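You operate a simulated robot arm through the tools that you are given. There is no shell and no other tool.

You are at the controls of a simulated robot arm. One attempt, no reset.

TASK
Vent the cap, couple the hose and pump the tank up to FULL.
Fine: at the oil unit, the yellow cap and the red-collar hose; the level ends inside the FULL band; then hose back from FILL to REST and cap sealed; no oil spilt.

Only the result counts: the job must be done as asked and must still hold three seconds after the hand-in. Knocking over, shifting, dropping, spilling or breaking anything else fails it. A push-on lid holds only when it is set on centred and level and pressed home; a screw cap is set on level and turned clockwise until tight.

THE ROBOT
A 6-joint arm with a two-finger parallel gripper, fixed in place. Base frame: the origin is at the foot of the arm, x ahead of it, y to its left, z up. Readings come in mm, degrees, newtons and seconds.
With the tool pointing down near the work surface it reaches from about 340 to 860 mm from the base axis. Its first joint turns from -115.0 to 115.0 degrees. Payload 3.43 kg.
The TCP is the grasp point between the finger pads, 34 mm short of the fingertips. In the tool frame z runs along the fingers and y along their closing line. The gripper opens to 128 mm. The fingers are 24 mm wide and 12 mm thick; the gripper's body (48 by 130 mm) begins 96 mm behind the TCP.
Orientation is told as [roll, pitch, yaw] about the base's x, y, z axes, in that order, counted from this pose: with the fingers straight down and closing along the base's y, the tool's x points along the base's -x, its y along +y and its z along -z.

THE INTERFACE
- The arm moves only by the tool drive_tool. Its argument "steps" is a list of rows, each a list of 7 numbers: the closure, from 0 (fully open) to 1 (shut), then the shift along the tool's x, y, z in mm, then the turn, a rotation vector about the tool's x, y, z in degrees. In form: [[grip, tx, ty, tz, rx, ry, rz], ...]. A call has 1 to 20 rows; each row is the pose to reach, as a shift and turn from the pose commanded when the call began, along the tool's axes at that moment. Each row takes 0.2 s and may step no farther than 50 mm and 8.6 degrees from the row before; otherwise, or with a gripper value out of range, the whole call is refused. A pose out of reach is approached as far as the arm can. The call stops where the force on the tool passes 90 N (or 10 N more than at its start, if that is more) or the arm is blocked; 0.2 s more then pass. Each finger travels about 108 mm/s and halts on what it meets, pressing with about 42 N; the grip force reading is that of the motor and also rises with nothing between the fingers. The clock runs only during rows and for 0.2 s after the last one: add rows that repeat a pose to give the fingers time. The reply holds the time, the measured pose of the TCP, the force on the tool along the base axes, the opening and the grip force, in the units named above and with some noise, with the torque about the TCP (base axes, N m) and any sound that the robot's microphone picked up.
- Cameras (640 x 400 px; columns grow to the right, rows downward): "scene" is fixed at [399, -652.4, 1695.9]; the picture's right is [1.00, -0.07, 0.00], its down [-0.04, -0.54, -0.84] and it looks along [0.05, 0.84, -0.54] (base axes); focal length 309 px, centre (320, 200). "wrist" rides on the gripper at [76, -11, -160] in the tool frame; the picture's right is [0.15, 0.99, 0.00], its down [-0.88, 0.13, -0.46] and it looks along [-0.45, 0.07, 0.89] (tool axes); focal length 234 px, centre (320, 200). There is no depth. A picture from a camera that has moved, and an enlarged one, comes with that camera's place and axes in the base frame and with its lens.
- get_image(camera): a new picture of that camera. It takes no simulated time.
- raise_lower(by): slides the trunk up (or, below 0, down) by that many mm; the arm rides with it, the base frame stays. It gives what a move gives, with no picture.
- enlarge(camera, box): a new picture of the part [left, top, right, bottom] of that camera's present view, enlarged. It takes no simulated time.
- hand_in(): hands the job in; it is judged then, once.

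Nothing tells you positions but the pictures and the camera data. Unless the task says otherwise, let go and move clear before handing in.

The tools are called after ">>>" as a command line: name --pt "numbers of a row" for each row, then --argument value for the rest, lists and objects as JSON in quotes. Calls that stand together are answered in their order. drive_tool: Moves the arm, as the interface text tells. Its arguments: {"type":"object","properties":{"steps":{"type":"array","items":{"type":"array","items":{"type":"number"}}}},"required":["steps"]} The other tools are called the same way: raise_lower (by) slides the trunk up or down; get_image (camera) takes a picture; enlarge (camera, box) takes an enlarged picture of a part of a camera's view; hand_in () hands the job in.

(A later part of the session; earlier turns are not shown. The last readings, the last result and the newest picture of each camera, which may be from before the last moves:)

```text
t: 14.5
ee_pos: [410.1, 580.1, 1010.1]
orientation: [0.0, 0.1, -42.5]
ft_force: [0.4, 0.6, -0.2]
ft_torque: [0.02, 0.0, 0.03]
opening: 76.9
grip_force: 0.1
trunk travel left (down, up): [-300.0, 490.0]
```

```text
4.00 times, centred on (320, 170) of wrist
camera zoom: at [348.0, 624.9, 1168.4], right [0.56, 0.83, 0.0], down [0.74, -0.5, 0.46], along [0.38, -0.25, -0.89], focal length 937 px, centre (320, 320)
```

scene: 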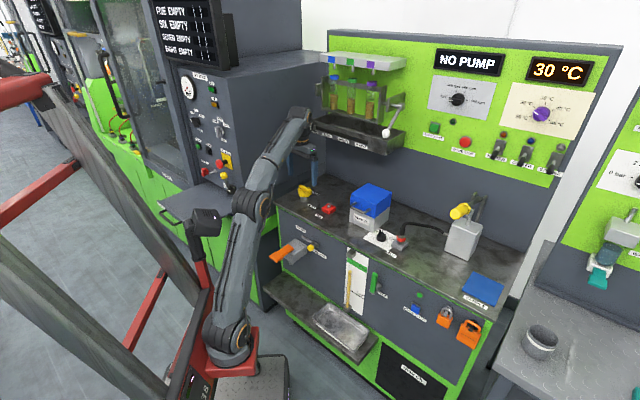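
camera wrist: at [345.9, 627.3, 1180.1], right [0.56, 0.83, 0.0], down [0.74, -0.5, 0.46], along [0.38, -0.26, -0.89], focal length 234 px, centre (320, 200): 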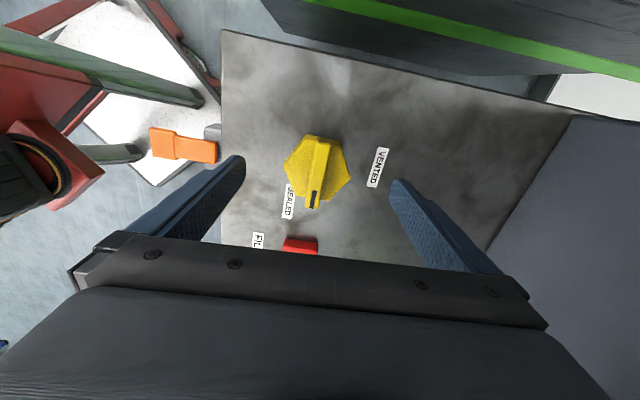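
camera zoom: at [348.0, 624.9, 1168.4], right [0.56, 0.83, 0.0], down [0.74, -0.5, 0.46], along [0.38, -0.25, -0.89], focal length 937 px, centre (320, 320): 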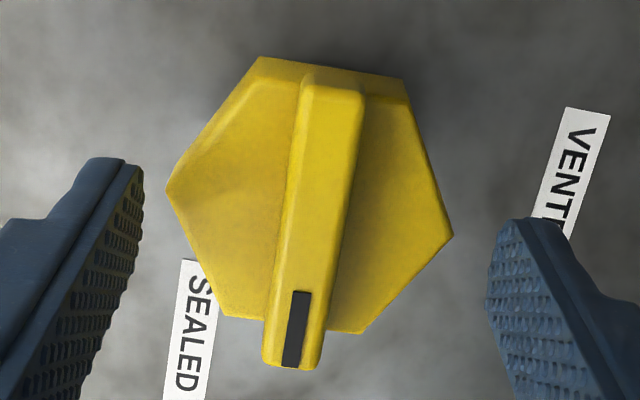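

The cap is unmoved. I'll close partway at this height and watch for contact.

>>> drive_tool --pt "0.55 0 0 0 0 0 0" --pt "0.65 0 0 0 0 0 0" --pt "0.65 0 0 0 0 0 0"

>>> enlarge --camera "scene" --box '[294, 174, 326, 199]'

>>> enlarge --camera "wrist" --box '[256, 120, 384, 200]'

```text
t: 15.3
ee_pos: [410.7, 581.3, 1010.0]
orientation: [0.0, 0.1, -42.3]
ft_force: [0.1, 0.7, 0.6]
ft_torque: [-0.01, 0.01, -0.01]
opening: 44.7
grip_force: 0.1
trunk travel left (down, up): [-300.0, 490.0]
```

```text
16.00 times, centred on (310, 186) of scene
camera zoom: at [399.0, -652.4, 1695.9], right [1.0, -0.07, 0.0], down [-0.04, -0.54, -0.84], along [0.05, 0.84, -0.54], focal length 4940 px, centre (480, 416)
```

zoom: 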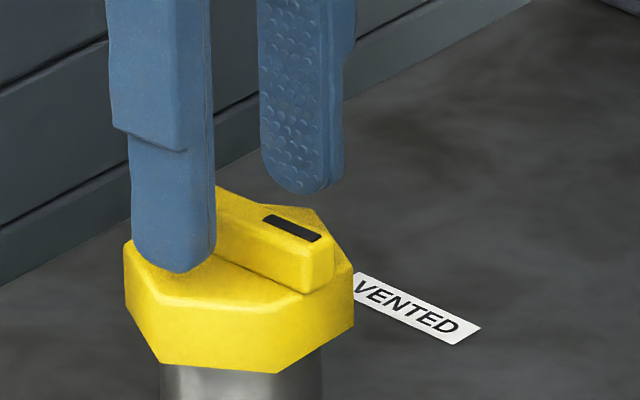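

```text
5.00 times, centred on (320, 160) of wrist
camera zoom: at [348.0, 625.0, 1168.3], right [0.56, 0.83, 0.0], down [0.74, -0.5, 0.46], along [0.38, -0.25, -0.89], focal length 1171 px, centre (320, 400)
```

zoom: 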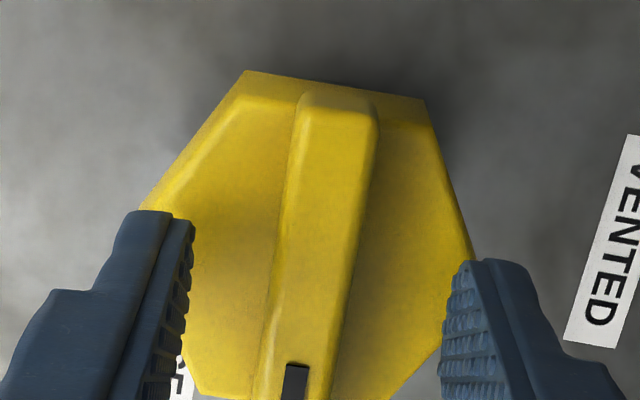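

No contact now, with the fingertips just clear of the hex top. Closing fully on the bar.

>>> drive_tool --pt "0.8 0 0 0 0 0 0" --pt "0.95 0 0 0 0 0 0" --pt "0.95 0 0 0 0 0 0" --pt "0.95 0 0 0 0 0 0"

>>> enlarge --camera "scene" --box '[294, 174, 326, 199]'

>>> enlarge --camera "wrist" --box '[256, 120, 384, 200]'

```text
t: 16.3
ee_pos: [410.5, 580.7, 1010.3]
orientation: [-0.1, 0.0, -42.4]
ft_force: [-10.0, -14.1, -5.6]
ft_torque: [-0.42, 0.22, -0.03]
opening: 16.2
grip_force: 8.4
trunk travel left (down, up): [-300.0, 490.0]
```

```text
16.00 times, centred on (310, 186) of scene
camera zoom: at [399.0, -652.4, 1695.9], right [1.0, -0.07, 0.0], down [-0.04, -0.54, -0.84], along [0.05, 0.84, -0.54], focal length 4940 px, centre (480, 416)
```

zoom: 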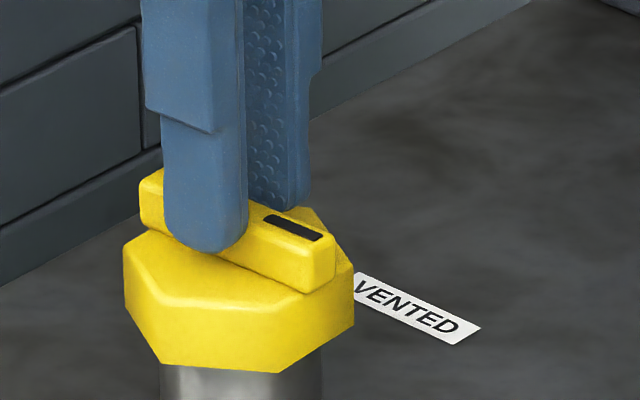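

```text
5.00 times, centred on (320, 160) of wrist
camera zoom: at [347.6, 624.5, 1168.3], right [0.56, 0.83, 0.0], down [0.74, -0.5, 0.46], along [0.38, -0.26, -0.89], focal length 1171 px, centre (320, 400)
```

zoom: 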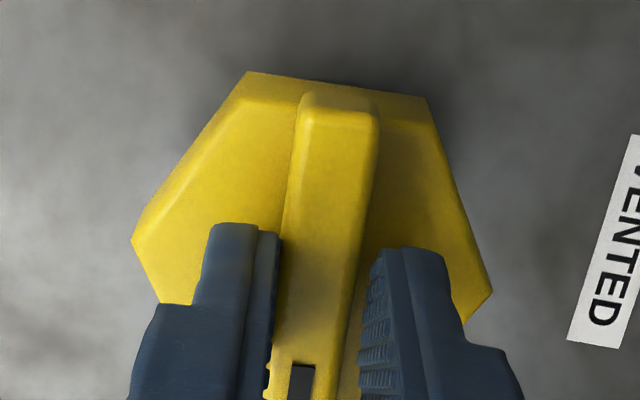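

One finger is against the bar and the fingers are still settling. I'll close all the way to get a firm grip.

>>> drive_tool --pt "1 0 0 0 0 0 0" --pt "1 0 0 0 0 0 0" --pt "1 0 0 0 0 0 0"

>>> enlarge --camera "wrist" --box '[256, 120, 384, 200]'

```text
t: 17.1
ee_pos: [409.3, 580.3, 1010.3]
orientation: [-0.2, 0.0, -42.4]
ft_force: [-19.5, -26.8, -12.6]
ft_torque: [-0.37, 0.99, -0.02]
opening: 14.0
grip_force: 45.6
trunk travel left (down, up): [-300.0, 490.0]
```

```text
5.00 times, centred on (320, 160) of wrist
camera zoom: at [347.0, 624.0, 1168.4], right [0.56, 0.83, 0.0], down [0.74, -0.5, 0.46], along [0.38, -0.26, -0.89], focal length 1171 px, centre (320, 400)
```

zoom: 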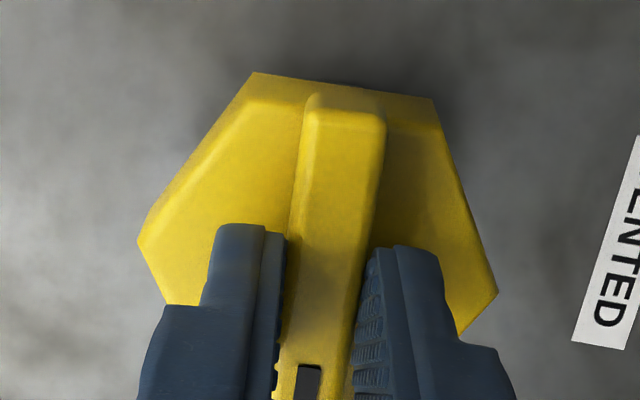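

The grip is firm at 14 mm but is pushing about 33 N sideways. Shifting the tool 2 mm toward the front should balance it.

>>> drive_tool --pt "1 0 -1 0 0 0 0" --pt "1 0 -2 0 0 0 0" --pt "1 0 -2 0 0 0 0"

```text
t: 17.9
ee_pos: [410.2, 578.9, 1009.6]
orientation: [0.1, 0.1, -42.4]
ft_force: [-12.0, -12.8, -8.7]
ft_torque: [-1.07, -0.38, -0.01]
opening: 13.9
grip_force: 44.6
trunk travel left (down, up): [-300.0, 490.0]
```

>>> drive_tool --pt "1 0 -1.2 -0.6 0 0 0" --pt "1 0 -1.2 -0.6 0 0 0"

```text
t: 18.5
ee_pos: [409.0, 579.6, 1009.6]
orientation: [0.2, 0.0, -42.4]
ft_force: [-0.2, 3.2, -4.1]
ft_torque: [-0.37, -0.73, 0.02]
opening: 14.0
grip_force: 44.3
trunk travel left (down, up): [-300.0, 490.0]
```

Forces are balanced now. I'll start turning counter-clockwise toward VENTED in small steps and watch the force.

>>> drive_tool --pt "1 0 0 0 0 0 -4" --pt "1 0 0 0 0 0 -8" --pt "1 0 0 0 0 0 -12" --pt "1 0 0 0 0 0 -16" --pt "1 0 0 0 0 0 -20" --pt "1 0 0 0 0 0 -20"

>>> enlarge --camera "scene" --box '[294, 174, 326, 199]'

>>> enlarge --camera "wrist" --box '[240, 110, 400, 230]'

```text
t: 19.9
ee_pos: [409.0, 579.6, 1009.6]
orientation: [0.0, 0.0, -22.3]
ft_force: [12.4, 17.7, 0.2]
ft_torque: [0.8, 0.15, 0.01]
opening: 13.6
grip_force: 44.4
trunk travel left (down, up): [-300.0, 490.0]
```

```text
16.00 times, centred on (310, 186) of scene
camera zoom: at [399.0, -652.4, 1695.9], right [1.0, -0.07, 0.0], down [-0.04, -0.54, -0.84], along [0.05, 0.84, -0.54], focal length 4940 px, centre (480, 416)
```

zoom: 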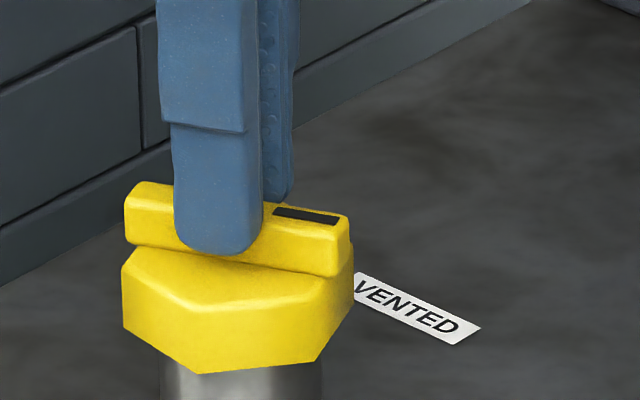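

```text
3.33 times, centred on (320, 170) of wrist
camera zoom: at [335.8, 599.0, 1168.5], right [0.24, 0.97, 0.0], down [0.86, -0.21, 0.46], along [0.44, -0.11, -0.89], focal length 781 px, centre (320, 300)
```

zoom: 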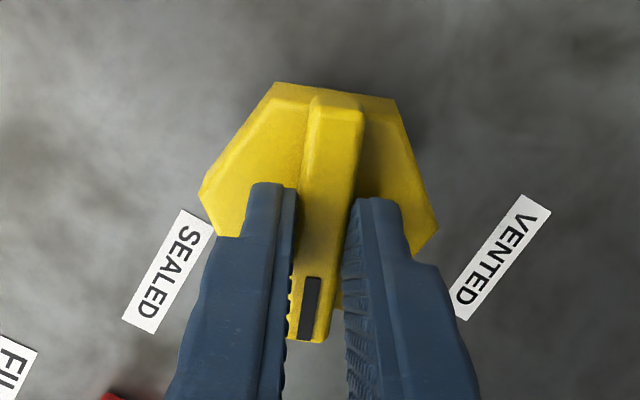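

The cap turns with the gripper. I'll continue to about 85° total, shifting slightly along the way to keep the side force low.

>>> drive_tool --pt "1 0 1.5 0 0 0 -5" --pt "1 0 1.8 0 0 0 -10" --pt "1 0.1 2.1 0 0 0 -15" --pt "1 0.2 2.4 0 0 0 -20" --pt "1 0.3 2.7 0 0 0 -25" --pt "1 0.5 2.9 0 0 0 -30" --pt "1 0.6 3.2 0 0 0 -35" --pt "1 0.8 3.4 0 0 0 -40" --pt "1 1.0 3.7 0 0 0 -45" --pt "1 1.2 3.9 0 0 0 -50" --pt "1 1.5 4.1 0 0 0 -55" --pt "1 1.7 4.2 0 0 0 -60" --pt "1 1.7 4.2 0 0 0 -60"

>>> enlarge --camera "scene" --box '[294, 174, 326, 199]'

>>> enlarge --camera "wrist" --box '[240, 110, 400, 230]'

```text
t: 22.7
ee_pos: [411.1, 581.5, 1009.4]
orientation: [-0.2, 0.3, 37.7]
ft_force: [3.0, -48.3, -28.1]
ft_torque: [-1.14, -0.18, 0.0]
opening: 13.6
grip_force: 45.3
trunk travel left (down, up): [-300.0, 490.0]
```

```text
16.00 times, centred on (310, 186) of scene
camera zoom: at [399.0, -652.4, 1695.9], right [1.0, -0.07, 0.0], down [-0.04, -0.54, -0.84], along [0.05, 0.84, -0.54], focal length 4940 px, centre (480, 416)
```

zoom: 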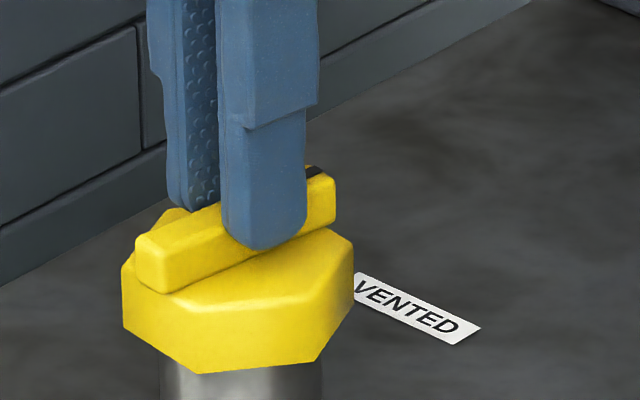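

```text
3.33 times, centred on (320, 170) of wrist
camera zoom: at [358.0, 527.0, 1169.6], right [-0.72, 0.69, 0.0], down [0.62, 0.64, 0.45], along [0.31, 0.32, -0.89], focal length 781 px, centre (320, 300)
```

zoom: 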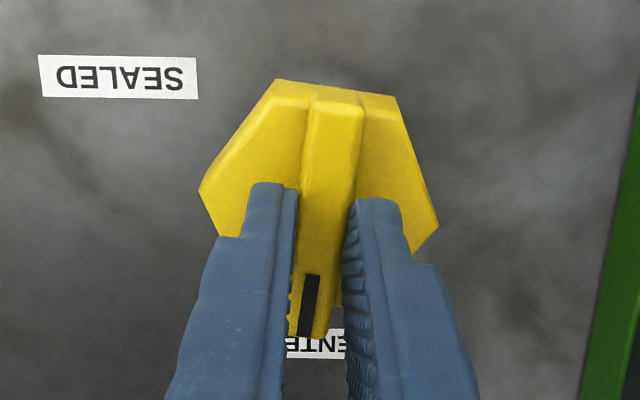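

The cap has turned about 80°, with some side load built up. I'll relax it by shifting a little, then finish the last few degrees.

>>> drive_tool --pt "1 0.8 -1.2 0 0 0 0" --pt "1 1.5 -2.4 0 0 0 0" --pt "1 1.5 -2.4 0 0 0 0"

```text
t: 23.5
ee_pos: [410.2, 579.6, 1011.1]
orientation: [0.1, -0.1, 37.6]
ft_force: [13.8, -24.2, -13.3]
ft_torque: [-1.44, 0.41, 0.01]
opening: 13.7
grip_force: 45.2
trunk travel left (down, up): [-300.0, 490.0]
```

>>> drive_tool --pt "1 0 -1.0 0 0 0 0" --pt "1 0 -1.9 0 0 0 -3" --pt "1 0 -1.9 0 0 0 -6" --pt "1 0 -1.9 0 0 0 -9" --pt "1 0 -1.9 0 0 0 -9"

>>> enlarge --camera "wrist" --box '[240, 110, 400, 230]'

```text
t: 24.7
ee_pos: [410.4, 579.8, 1010.9]
orientation: [0.2, -0.1, 46.8]
ft_force: [1.1, 5.7, 0.0]
ft_torque: [0.33, -0.45, -1.18]
opening: 14.3
grip_force: 45.3
trunk travel left (down, up): [-300.0, 490.0]
```

```text
3.33 times, centred on (320, 170) of wrist
camera zoom: at [367.0, 517.4, 1169.1], right [-0.82, 0.57, 0.0], down [0.51, 0.73, 0.46], along [0.26, 0.38, -0.89], focal length 781 px, centre (320, 300)
```

zoom: 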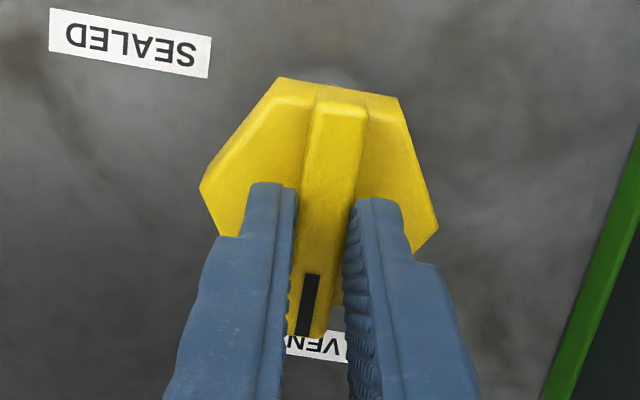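

A firm stop came at yaw ≈47 with torque resisting, so the cap sits at VENTED and its centre is near (410, 580). I'll release and rise clear.

>>> drive_tool --pt "0.9 0 0 0 0 0 1" --pt "0.7 0 0 0 0 0 1" --pt "0.6 0 0 0 0 0 1" --pt "0.6 0 0 -15 0 0 1" --pt "0.6 0 0 -35 0 0 1" --pt "0.6 0 0 -45 0 0 1" --pt "0.6 0 0 -45 0 0 1"

>>> get_image --camera "wrist"

>>> enlarge --camera "scene" --box '[280, 160, 420, 250]'

```text
t: 26.3
ee_pos: [410.4, 580.4, 1056.6]
orientation: [0.0, 0.0, 45.6]
ft_force: [0.3, 0.6, 0.4]
ft_torque: [-0.03, 0.0, 0.0]
opening: 51.0
grip_force: 0.1
trunk travel left (down, up): [-300.0, 490.0]
```

```text
taken
camera wrist: at [366.5, 518.7, 1214.6], right [-0.81, 0.59, 0.0], down [0.52, 0.72, 0.46], along [0.27, 0.37, -0.89], focal length 234 px, centre (320, 200)
```

wrist: 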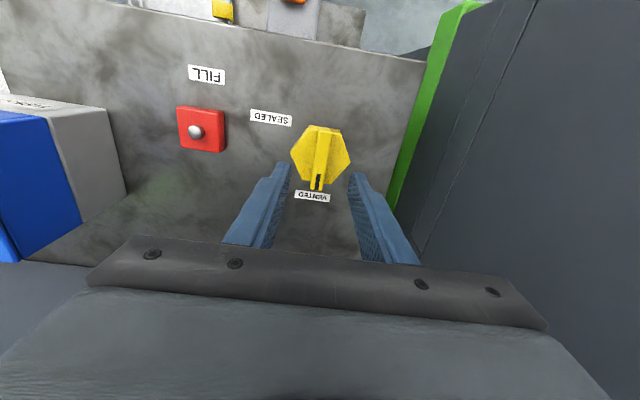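

```text
4.44 times, centred on (350, 205) of scene
camera zoom: at [399.0, -652.4, 1695.9], right [1.0, -0.07, 0.0], down [-0.04, -0.54, -0.84], along [0.05, 0.84, -0.54], focal length 1372 px, centre (187, 178)
```

zoom: 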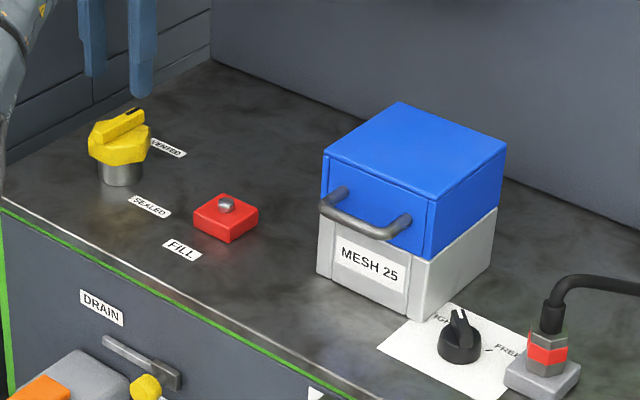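

The pointer now faces VENTED and the cap is released. Next I'll back away from the rack toward the robot, then raise the trunk for the longer reach to the hose.

>>> drive_tool --pt "0.4 40 0 0 0 0 0" --pt "0.4 80 -20 0 0 0 0" --pt "0.4 120 -50 0 0 0 0" --pt "0.4 150 -80 0 0 0 0" --pt "0.4 150 -120 0 0 0 0" --pt "0.4 150 -120 0 0 0 0"

>>> raise_lower --by 200

>>> get_image --camera "wrist"

>>> get_image --camera "scene"

```text
t: 27.7
ee_pos: [391.3, 388.0, 1055.3]
orientation: [-0.1, 0.0, 45.6]
ft_force: [-0.5, -0.6, -0.1]
ft_torque: [-0.02, -0.03, 0.01]
opening: 76.8
grip_force: 0.0
trunk travel left (down, up): [-300.0, 490.0]
```

```text
t: 29.9
ee_pos: [391.3, 388.4, 1255.2]
orientation: [0.0, -0.1, 45.6]
ft_force: [-0.5, 0.2, 0.2]
ft_torque: [0.04, -0.03, 0.01]
opening: 76.9
grip_force: 0.1
trunk travel left (down, up): [-500.0, 290.0]
```

```text
taken
camera wrist: at [347.2, 326.7, 1413.8], right [-0.81, 0.59, 0.0], down [0.52, 0.72, 0.46], along [0.27, 0.37, -0.89], focal length 234 px, centre (320, 200)
```

wrist: 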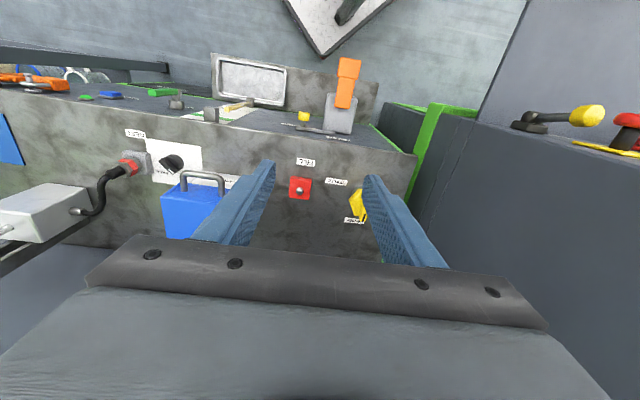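

```text
taken
```

scene: 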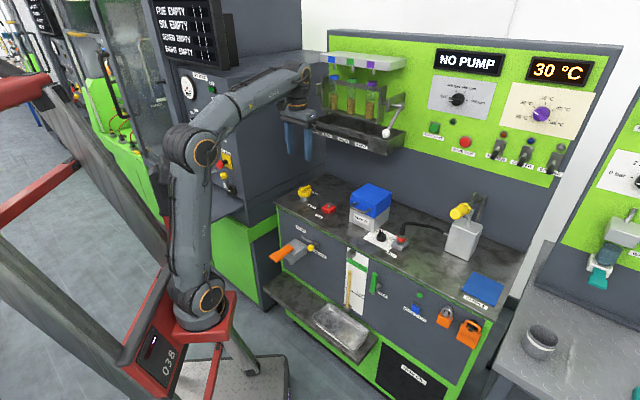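

The view is clear and I have the reach. Now I'll swing over to the hose at REST, turning the gripper so its fingers will close front-to-back on the coupling and leave the hose free to exit to the right.

>>> drive_tool --pt "0.4 -4.4 -44.5 9 0 0 7.4" --pt "0.4 -8.7 -89 18 0 0 14.8" --pt "0.4 -13.1 -133.5 27 0 0 22.2" --pt "0.4 -17.5 -178 36 0 0 29.6" --pt "0.4 -21.8 -222 45 0 0 37" --pt "0.4 -26.2 -267 55 0 0 44.4" --pt "0.4 -53 -289 70 0 0 51.8" --pt "0.4 -80 -311 85 0 0 59.2" --pt "0.4 -107 -333 100 0 0 66.6" --pt "0.4 -120 -345 105 0 0 74" --pt "0.4 -120 -345 105 0 0 81.4" --pt "0.4 -120 -345 105 0 0 88.6" --pt "0.4 -120 -345 105 0 0 88.6"

>>> get_image --camera "wrist"

>>> get_image --camera "scene"

```text
t: 32.7
ee_pos: [721.7, 232.2, 1150.1]
orientation: [0.0, 0.0, -43.1]
ft_force: [0.5, -0.4, 0.3]
ft_torque: [0.01, 0.01, -0.01]
opening: 77.0
grip_force: 0.1
trunk travel left (down, up): [-500.0, 290.0]
```

```text
taken
camera wrist: at [659.0, 276.8, 1308.9], right [0.57, 0.82, 0.0], down [0.73, -0.51, 0.46], along [0.37, -0.26, -0.89], focal length 234 px, centre (320, 200)
```

wrist: 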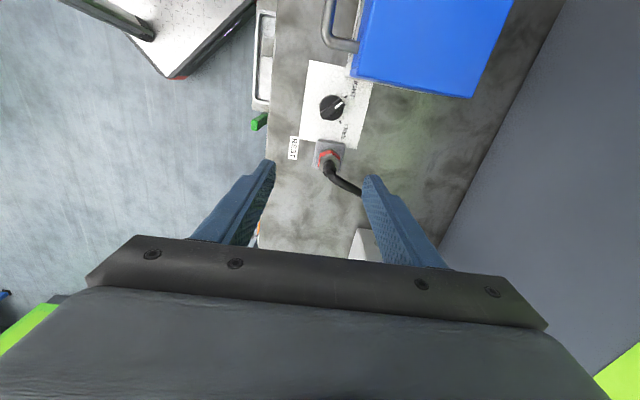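

```text
taken
```

scene: 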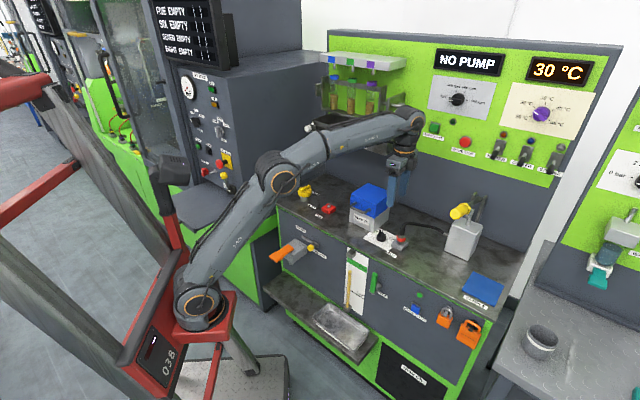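

The gripper is over the hose area with clearance. I'll enlarge to see the coupling's hex flats and the hose direction.

>>> enlarge --camera "wrist" --box '[280, 120, 376, 200]'

>>> enlarge --camera "scene" --box '[384, 220, 448, 260]'

>>> enlarge --camera "wrist" --box '[240, 40, 400, 160]'

```text
5.00 times, centred on (328, 160) of wrist
camera zoom: at [659.0, 276.8, 1308.9], right [0.57, 0.82, 0.0], down [0.73, -0.51, 0.46], along [0.37, -0.26, -0.89], focal length 1171 px, centre (280, 400)
```

zoom: 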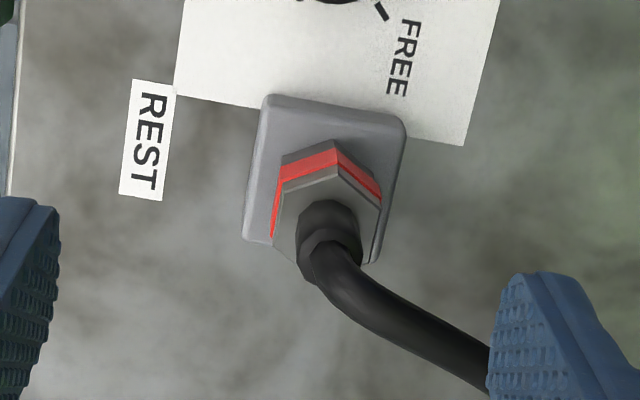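

```text
10.00 times, centred on (416, 240) of scene
camera zoom: at [399.0, -652.4, 1695.9], right [1.0, -0.07, 0.0], down [-0.04, -0.54, -0.84], along [0.05, 0.84, -0.54], focal length 3088 px, centre (-640, -200)
```

zoom: 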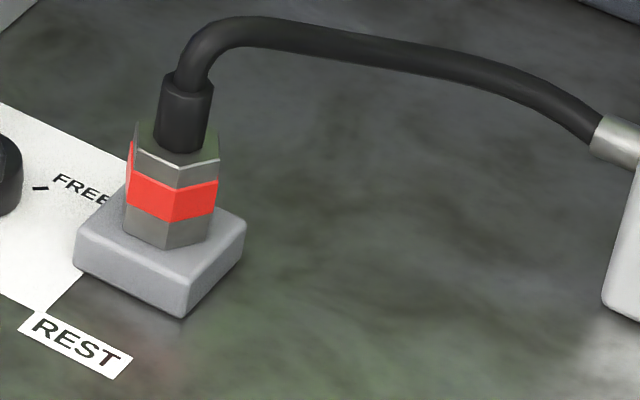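

```text
3.33 times, centred on (320, 100) of wrist
camera zoom: at [659.0, 276.8, 1308.9], right [0.57, 0.82, 0.0], down [0.73, -0.51, 0.46], along [0.37, -0.26, -0.89], focal length 781 px, centre (320, 533)
```

zoom: 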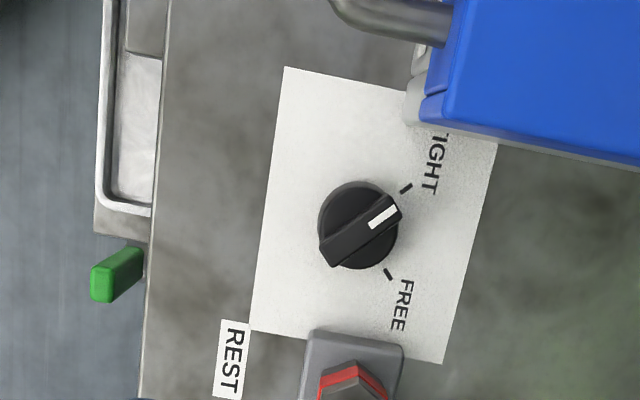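

The coupling centre is near (760, 225), its hex spans about z 925–962 and has flats facing front and back, so this orientation suits it. I'll centre above it and check before descending.

>>> drive_tool --pt "0.3 -16 10 0 0 0 0" --pt "0.3 -32.9 20.9 0 0 0 0" --pt "0.3 -32.9 20.9 30 0 0 0" --pt "0.3 -32.9 20.9 60 0 0 0" --pt "0.3 -32.9 20.9 60 0 0 0"

>>> enlarge --camera "wrist" --box '[256, 110, 384, 210]'

>>> enlarge --camera "scene" --box '[370, 190, 450, 260]'

```text
t: 33.9
ee_pos: [759.8, 225.4, 1091.1]
orientation: [0.0, 0.0, -43.0]
ft_force: [0.2, -1.0, -0.1]
ft_torque: [0.01, 0.01, -0.01]
opening: 89.5
grip_force: 0.1
trunk travel left (down, up): [-500.0, 290.0]
```

```text
4.00 times, centred on (320, 160) of wrist
camera zoom: at [697.7, 269.1, 1249.7], right [0.57, 0.82, 0.0], down [0.73, -0.5, 0.46], along [0.38, -0.26, -0.89], focal length 937 px, centre (320, 360)
```

zoom: 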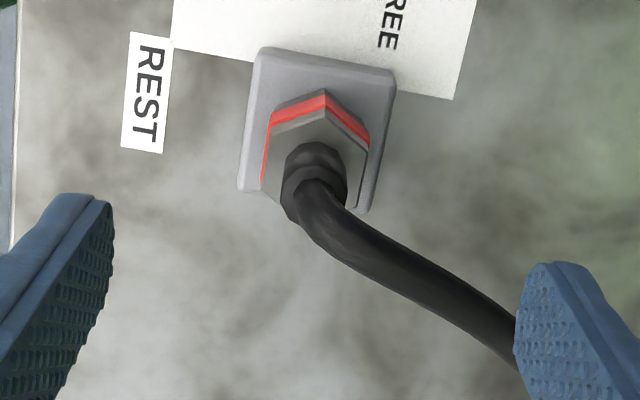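

```text
5.71 times, centred on (410, 225) of scene
camera zoom: at [399.0, -652.4, 1695.9], right [1.0, -0.07, 0.0], down [-0.04, -0.54, -0.84], along [0.05, 0.84, -0.54], focal length 1764 px, centre (-194, 57)
```

zoom: 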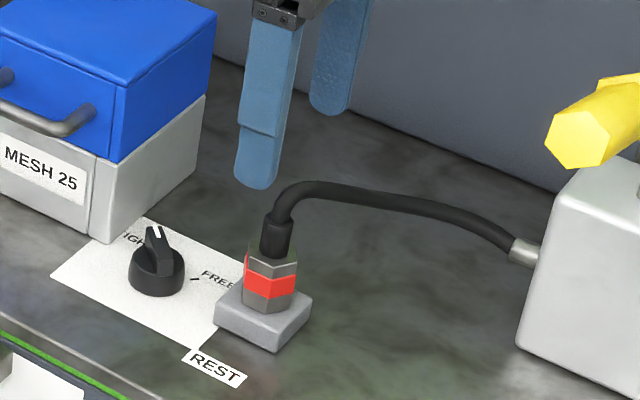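

The coupling is well centred and the hose clears both fingers. I'm descending to fingertip height just above the rest block.

>>> drive_tool --pt "0.3 0 0 25 0 0 0" --pt "0.3 0 0 50 0 0 0" --pt "0.3 0 0 75 0 0 0" --pt "0.3 0 0 95 0 0 0" --pt "0.3 0 0 110 0 0 0" --pt "0.3 0 0 118 0 0 0" --pt "0.3 0 0 118 0 0 0"

>>> enlarge --camera "wrist" --box '[240, 100, 400, 220]'

>>> enlarge --camera "scene" --box '[370, 200, 450, 260]'

```text
t: 35.5
ee_pos: [761.2, 225.4, 971.7]
orientation: [0.0, -0.1, -43.1]
ft_force: [-0.5, 0.0, 0.3]
ft_torque: [0.02, -0.01, 0.0]
opening: 89.4
grip_force: 0.0
trunk travel left (down, up): [-500.0, 290.0]
```

```text
3.33 times, centred on (320, 160) of wrist
camera zoom: at [698.6, 269.8, 1130.1], right [0.57, 0.82, 0.0], down [0.73, -0.5, 0.46], along [0.38, -0.26, -0.89], focal length 781 px, centre (320, 333)
```

zoom: 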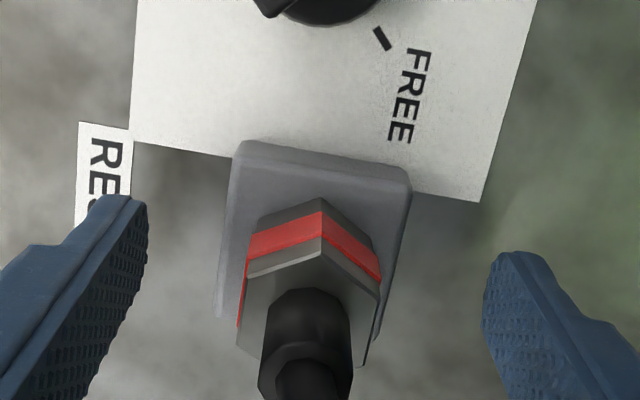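

```text
6.67 times, centred on (410, 230) of scene
camera zoom: at [399.0, -652.4, 1695.9], right [1.0, -0.07, 0.0], down [-0.04, -0.54, -0.84], along [0.05, 0.84, -0.54], focal length 2058 px, centre (-280, 0)
```

zoom: 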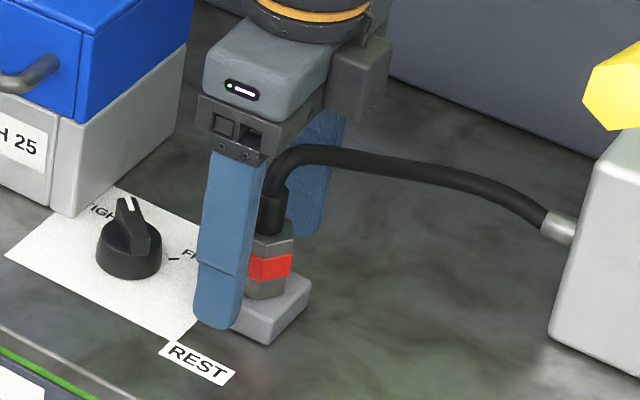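

The fingers straddle the coupling evenly. Closing now.

>>> drive_tool --pt "0.5 0 0 0 0 0 0" --pt "0.65 0 0 0 0 0 0" --pt "0.8 0 0 0 0 0 0" --pt "0.9 0 0 0 0 0 0" --pt "0.9 0 0 0 0 0 0"

>>> enlarge --camera "wrist" --box '[240, 100, 400, 220]'

```text
t: 36.7
ee_pos: [759.9, 223.9, 971.2]
orientation: [-0.2, 0.1, -42.9]
ft_force: [-24.7, -20.5, -0.4]
ft_torque: [-0.56, 0.62, -0.45]
opening: 29.1
grip_force: 41.6
trunk travel left (down, up): [-500.0, 290.0]
```

```text
3.33 times, centred on (320, 160) of wrist
camera zoom: at [697.5, 268.3, 1130.4], right [0.57, 0.82, 0.0], down [0.73, -0.5, 0.45], along [0.37, -0.26, -0.89], focal length 781 px, centre (320, 333)
```

zoom: 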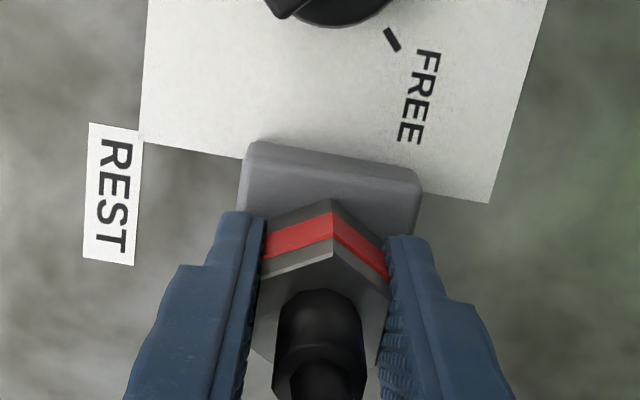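

The coupling is gripped at 29 mm, with a side load toward the front. I'll balance that before pulling.

>>> drive_tool --pt "1 0 -1.2 0 0 0 0" --pt "1 0 -2.2 0 0 0 0" --pt "1 0 -2.2 0 0 0 0"

```text
t: 37.5
ee_pos: [760.0, 223.6, 972.2]
orientation: [-0.1, 0.1, -43.0]
ft_force: [-12.4, -9.7, -5.1]
ft_torque: [-0.32, 0.35, -0.55]
opening: 29.4
grip_force: 41.9
trunk travel left (down, up): [-500.0, 290.0]
```

>>> drive_tool --pt "1 0 -0.6 0 0 0 0.8" --pt "1 0 -1.3 0 0 0 1.6" --pt "1 0 -1.3 0 0 0 1.6"

```text
t: 38.3
ee_pos: [759.2, 222.1, 972.7]
orientation: [0.1, -0.1, -44.5]
ft_force: [0.1, 0.7, -1.7]
ft_torque: [-0.01, 0.02, -0.01]
opening: 29.3
grip_force: 42.0
trunk travel left (down, up): [-500.0, 290.0]
```

Forces are fully balanced now at (759, 222, 972.5), yaw -44.5, and I'll use that as the REST pose. Lifting gently.

>>> drive_tool --pt "1 0 0 -3 0 0 0" --pt "1 0 0 -6 0 0 0" --pt "1 0 0 -9 0 0 0" --pt "1 0 0 -12 0 0 0" --pt "1 0 0 -12 0 0 0"

>>> enlarge --camera "scene" --box '[370, 200, 450, 260]'

```text
t: 39.5
ee_pos: [757.8, 222.5, 984.8]
orientation: [0.0, -0.1, -44.6]
ft_force: [-0.5, -0.2, -0.8]
ft_torque: [0.0, -0.02, 0.01]
opening: 29.2
grip_force: 41.4
trunk travel left (down, up): [-500.0, 290.0]
```

```text
6.67 times, centred on (410, 230) of scene
camera zoom: at [399.0, -652.4, 1695.9], right [1.0, -0.07, 0.0], down [-0.04, -0.54, -0.84], along [0.05, 0.84, -0.54], focal length 2058 px, centre (-280, 0)
```

zoom: 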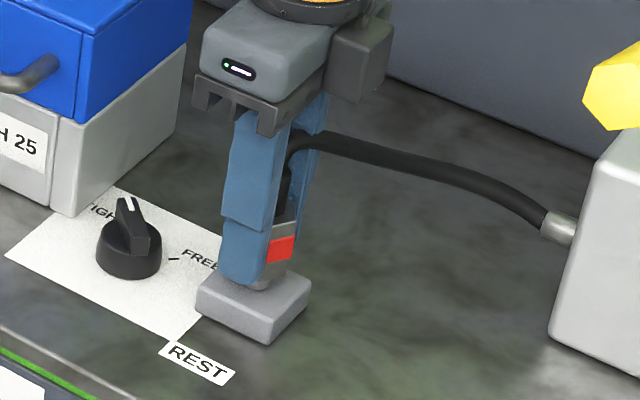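

The coupling came off REST freely. I'll lift it high enough to pass over the filter box and watch how the hose behaves.

>>> drive_tool --pt "1 0 0 -15 0 0 0" --pt "1 0 0 -35 0 0 0" --pt "1 0 0 -60 0 0 0" --pt "1 0 0 -85 0 0 0" --pt "1 0 0 -110 0 0 0" --pt "1 20 0 -125 0 0 0" --pt "1 50 0 -130 0 0 0" --pt "1 50 0 -130 0 0 0"

>>> get_image --camera "scene"

>>> get_image --camera "wrist"

```text
t: 41.3
ee_pos: [721.8, 259.2, 1113.5]
orientation: [0.0, 0.0, -44.6]
ft_force: [-0.4, -0.6, -0.7]
ft_torque: [-0.01, 0.02, 0.01]
opening: 29.0
grip_force: 41.9
trunk travel left (down, up): [-500.0, 290.0]
```

```text
taken
```

scene: 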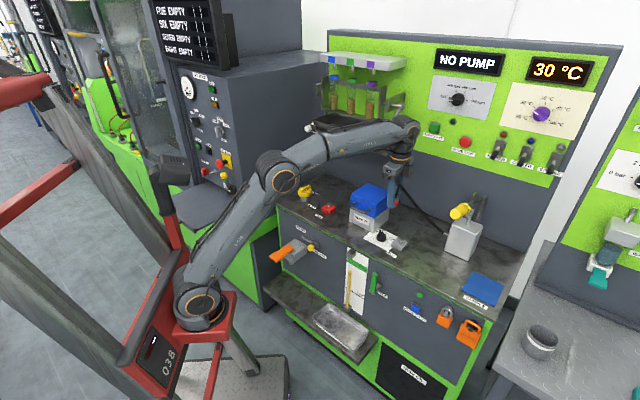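

```text
taken
camera wrist: at [660.0, 304.8, 1272.3], right [0.59, 0.81, 0.0], down [0.72, -0.53, 0.46], along [0.37, -0.27, -0.89], focal length 234 px, centre (320, 200)
```

wrist: 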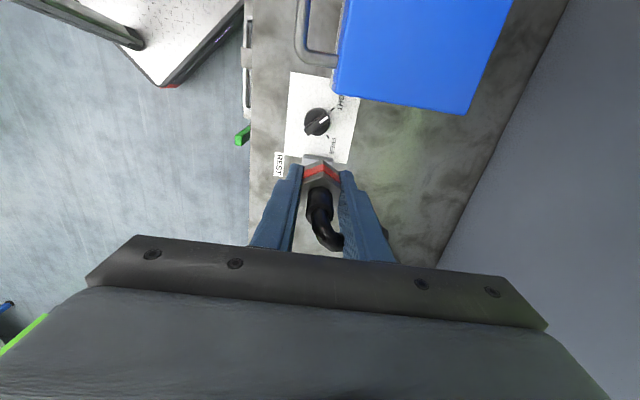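

The hose follows without load. I'll carry it across over the filter box to hover above FILL.

>>> drive_tool --pt "1 40 0.5 -4 0 0 0" --pt "1 80 1 -8 0 0 0" --pt "1 120 1.5 -10 0 0 0" --pt "1 160 2 -10 0 0 0" --pt "1 200 2.5 -10 0 0 0" --pt "1 240 3 -10 0 0 0" --pt "1 275 3.5 -10 0 0 0" --pt "1 302 3.9 -8 0 0 0" --pt "1 302 3.9 -8 0 0 0"

>>> get_image --camera "scene"

>>> get_image --camera "wrist"

>>> enlarge --camera "wrist" --box '[256, 90, 384, 190]'

>>> enlarge --camera "scene" --box '[290, 130, 450, 250]'

```text
t: 43.3
ee_pos: [510.2, 474.3, 1122.5]
orientation: [-0.1, 0.0, -44.5]
ft_force: [-0.1, 0.2, -1.3]
ft_torque: [-0.01, -0.02, -0.01]
opening: 29.0
grip_force: 41.5
trunk travel left (down, up): [-500.0, 290.0]
```

```text
taken
```

scene: 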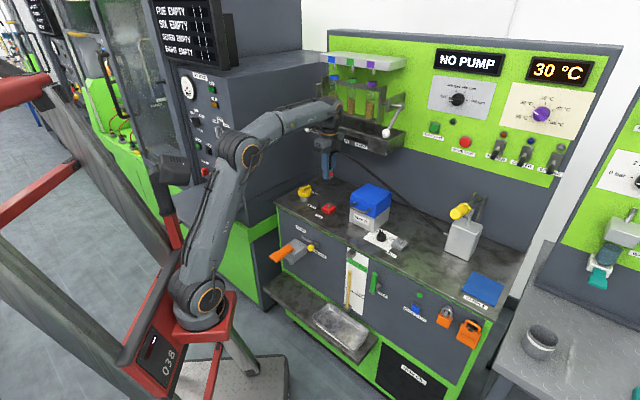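

```text
taken
camera wrist: at [448.6, 520.1, 1280.3], right [0.59, 0.81, 0.0], down [0.72, -0.53, 0.46], along [0.37, -0.27, -0.89], focal length 234 px, centre (320, 200)
```

wrist: 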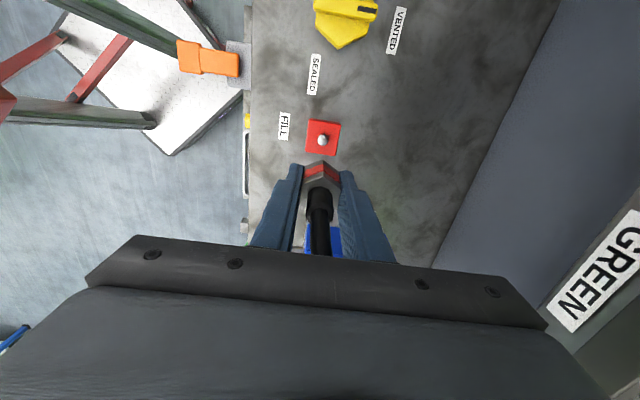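

```text
4.00 times, centred on (320, 140) of wrist
camera zoom: at [448.6, 520.1, 1280.3], right [0.59, 0.81, 0.0], down [0.72, -0.53, 0.46], along [0.37, -0.27, -0.89], focal length 937 px, centre (320, 440)
```

zoom: 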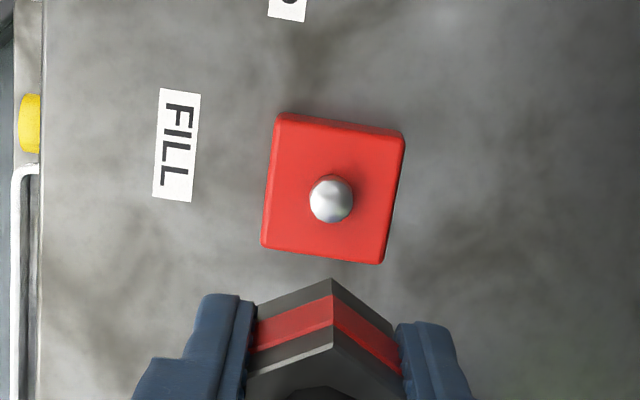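

```text
3.33 times, centred on (370, 190) of scene
camera zoom: at [399.0, -652.4, 1695.9], right [1.0, -0.07, 0.0], down [-0.04, -0.54, -0.84], along [0.05, 0.84, -0.54], focal length 1029 px, centre (153, 233)
```

zoom: 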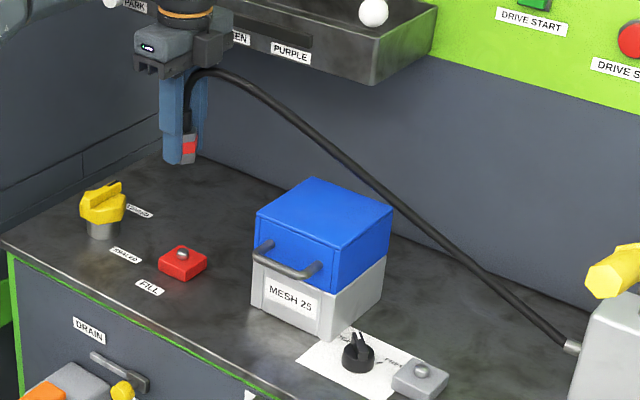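

The hose stretches freely. I need to know exactly how the coupling sits in the fingers and where the nipple is, so I'm enlarging both.

>>> enlarge --camera "wrist" --box '[288, 110, 352, 190]'

>>> enlarge --camera "scene" --box '[310, 140, 374, 220]'

>>> enlarge --camera "scene" --box '[384, 225, 416, 255]'

```text
5.00 times, centred on (320, 150) of wrist
camera zoom: at [448.6, 520.1, 1280.3], right [0.59, 0.81, 0.0], down [0.72, -0.53, 0.46], along [0.37, -0.27, -0.89], focal length 1171 px, centre (320, 450)
```

zoom: 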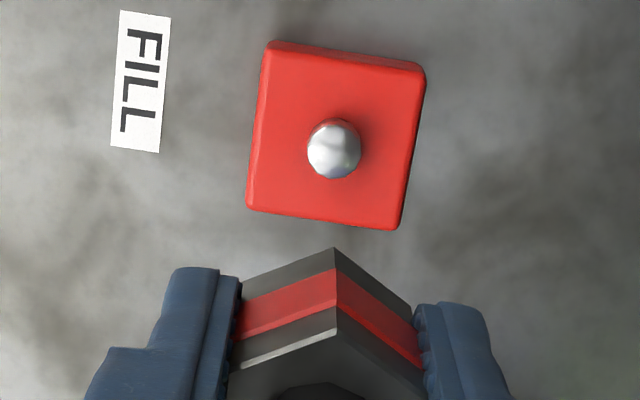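

```text
5.00 times, centred on (342, 180) of scene
camera zoom: at [399.0, -652.4, 1695.9], right [1.0, -0.07, 0.0], down [-0.04, -0.54, -0.84], along [0.05, 0.84, -0.54], focal length 1544 px, centre (210, 300)
```

zoom: 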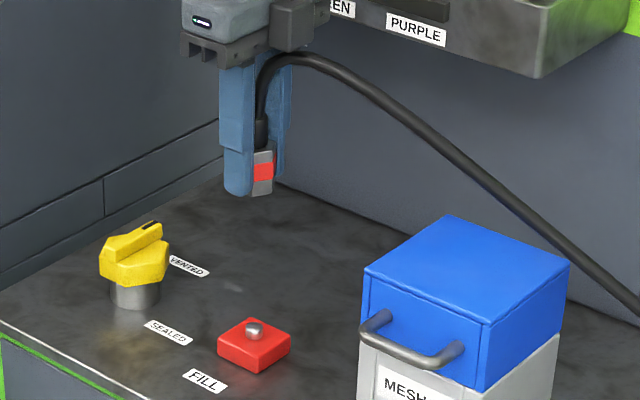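

```text
13.33 times, centred on (400, 240) of scene
camera zoom: at [399.0, -652.4, 1695.9], right [1.0, -0.07, 0.0], down [-0.04, -0.54, -0.84], along [0.05, 0.84, -0.54], focal length 4117 px, centre (-747, -333)
```

zoom: 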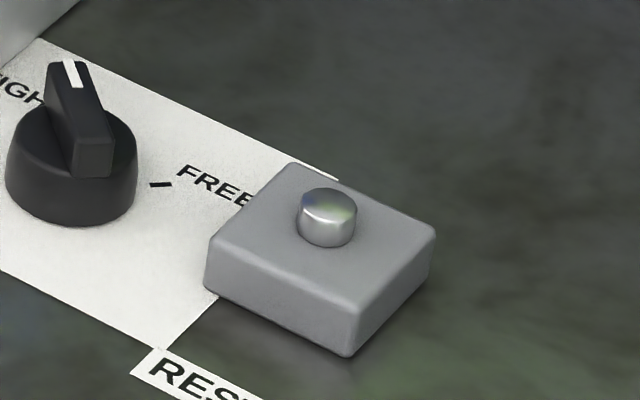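

Comparing the block's place in the wrist view at REST and here, I need about +3.6 mm in tool y. I'll correct that, then come down to just above the nipple.

>>> drive_tool --pt "1 -0.3 3.6 0 0 0 0" --pt "1 -0.3 3.6 20 0 0 0" --pt "1 -0.3 3.6 40 0 0 0" --pt "1 -0.3 3.6 50 0 0 0" --pt "1 -0.3 3.6 50 0 0 0"

>>> enlarge --camera "wrist" --box '[272, 90, 368, 190]'

>>> enlarge --camera "scene" --box '[300, 160, 364, 220]'

```text
t: 44.5
ee_pos: [513.4, 476.4, 1072.5]
orientation: [0.0, -0.1, -44.6]
ft_force: [0.1, 0.5, -0.5]
ft_torque: [0.04, 0.0, 0.0]
opening: 29.1
grip_force: 41.9
trunk travel left (down, up): [-500.0, 290.0]
```

```text
4.00 times, centred on (320, 140) of wrist
camera zoom: at [451.5, 520.8, 1231.3], right [0.59, 0.81, 0.0], down [0.72, -0.53, 0.46], along [0.37, -0.27, -0.89], focal length 937 px, centre (320, 440)
```

zoom: 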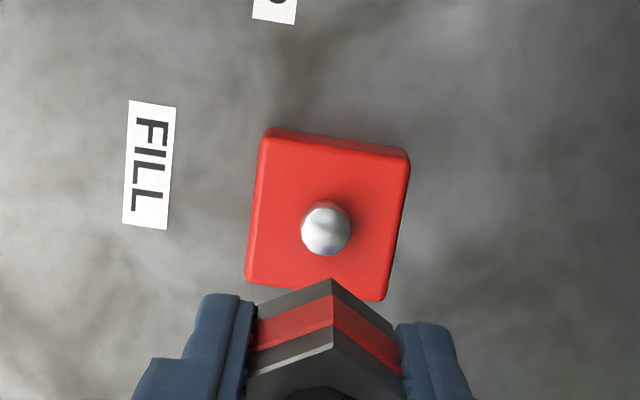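

```text
6.67 times, centred on (332, 190) of scene
camera zoom: at [399.0, -652.4, 1695.9], right [1.0, -0.07, 0.0], down [-0.04, -0.54, -0.84], along [0.05, 0.84, -0.54], focal length 2058 px, centre (240, 267)
```

zoom: 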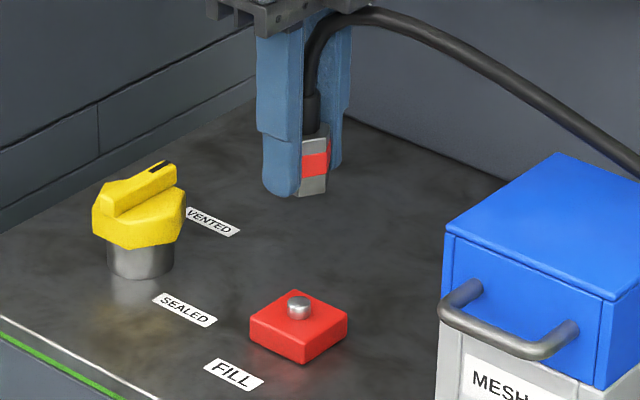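

Close. A residual of about 1.2 mm in tool x remains, so I'll correct that and come down to just above the nipple, checking force.

>>> drive_tool --pt "1 1.2 0.4 10 0 0 0" --pt "1 1.2 0.4 35 0 0 0" --pt "1 1.2 0.4 60 0 0 0" --pt "1 1.2 0.4 70 0 0 0" --pt "1 1.2 0.4 70 0 0 0"

>>> enlarge --camera "scene" --box '[300, 170, 348, 215]'

>>> enlarge --camera "wrist" --box '[272, 110, 368, 190]'

```text
t: 45.7
ee_pos: [512.9, 476.7, 1001.5]
orientation: [0.0, 0.1, -44.6]
ft_force: [-0.1, -0.4, -0.5]
ft_torque: [0.02, 0.0, -0.01]
opening: 29.1
grip_force: 41.9
trunk travel left (down, up): [-500.0, 290.0]
```

```text
8.89 times, centred on (324, 192) of scene
camera zoom: at [399.0, -652.4, 1695.9], right [1.0, -0.07, 0.0], down [-0.04, -0.54, -0.84], along [0.05, 0.84, -0.54], focal length 2745 px, centre (284, 267)
```

zoom: 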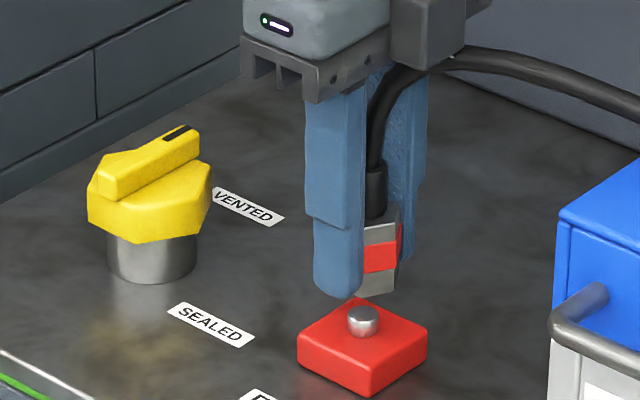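

```text
5.00 times, centred on (320, 150) of wrist
camera zoom: at [451.4, 522.7, 1160.3], right [0.59, 0.81, 0.0], down [0.72, -0.53, 0.46], along [0.37, -0.27, -0.89], focal length 1171 px, centre (320, 450)
```

zoom: 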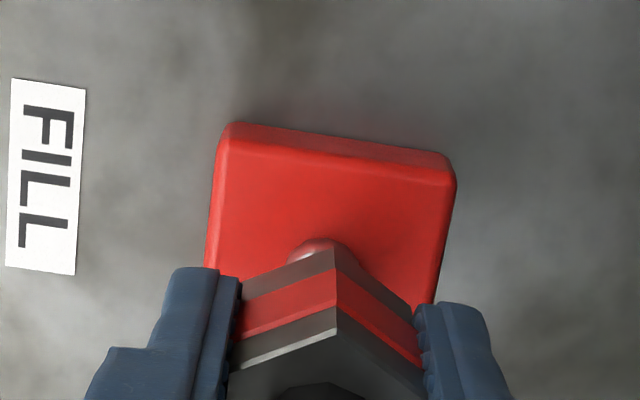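

Alignment is within about half a millimetre. I'll nudge and lower slowly toward the seated height (~972), watching the force.

>>> drive_tool --pt "1 0.5 -0.4 6 0 0 0" --pt "1 0.5 -0.4 12 0 0 0" --pt "1 0.5 -0.4 16 0 0 0" --pt "1 0.5 -0.4 19 0 0 0" --pt "1 0.5 -0.4 19 0 0 0"

>>> enlarge --camera "scene" --box '[300, 170, 348, 215]'

>>> enlarge --camera "wrist" --box '[272, 110, 368, 190]'

```text
t: 46.9
ee_pos: [512.1, 476.1, 982.2]
orientation: [0.0, 0.0, -44.7]
ft_force: [-0.8, 0.8, -1.3]
ft_torque: [-0.01, 0.01, 0.0]
opening: 28.7
grip_force: 41.7
trunk travel left (down, up): [-500.0, 290.0]
```

```text
8.89 times, centred on (324, 192) of scene
camera zoom: at [399.0, -652.4, 1695.9], right [1.0, -0.07, 0.0], down [-0.04, -0.54, -0.84], along [0.05, 0.84, -0.54], focal length 2745 px, centre (284, 267)
```

zoom: 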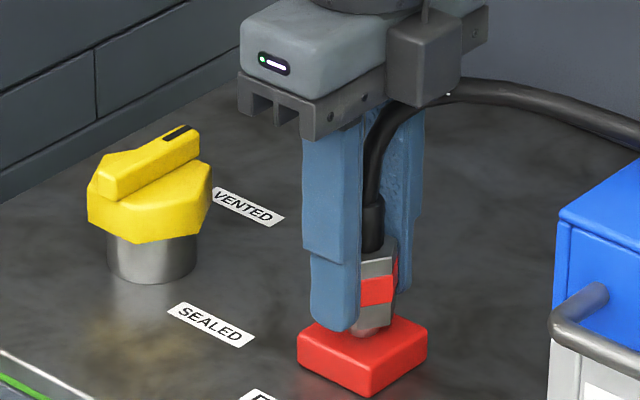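

```text
5.00 times, centred on (320, 150) of wrist
camera zoom: at [450.1, 522.2, 1141.3], right [0.59, 0.81, 0.0], down [0.72, -0.53, 0.46], along [0.37, -0.27, -0.89], focal length 1171 px, centre (320, 450)
```

zoom: 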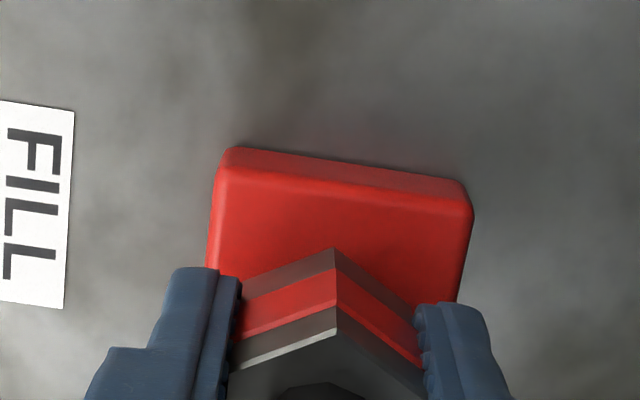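

There's no contact force and the nipple seems to be entering the coupling. Continuing down in small steps.

>>> drive_tool --pt "1 0 0 3 0 0 0" --pt "1 0 0 6 0 0 0" --pt "1 0 0 8 0 0 0" --pt "1 0 0 8 0 0 0"

```text
t: 47.9
ee_pos: [511.8, 475.8, 973.6]
orientation: [0.1, 0.1, -44.6]
ft_force: [-0.1, -0.8, -0.6]
ft_torque: [-0.03, -0.01, 0.0]
opening: 29.3
grip_force: 41.9
trunk travel left (down, up): [-500.0, 290.0]
```

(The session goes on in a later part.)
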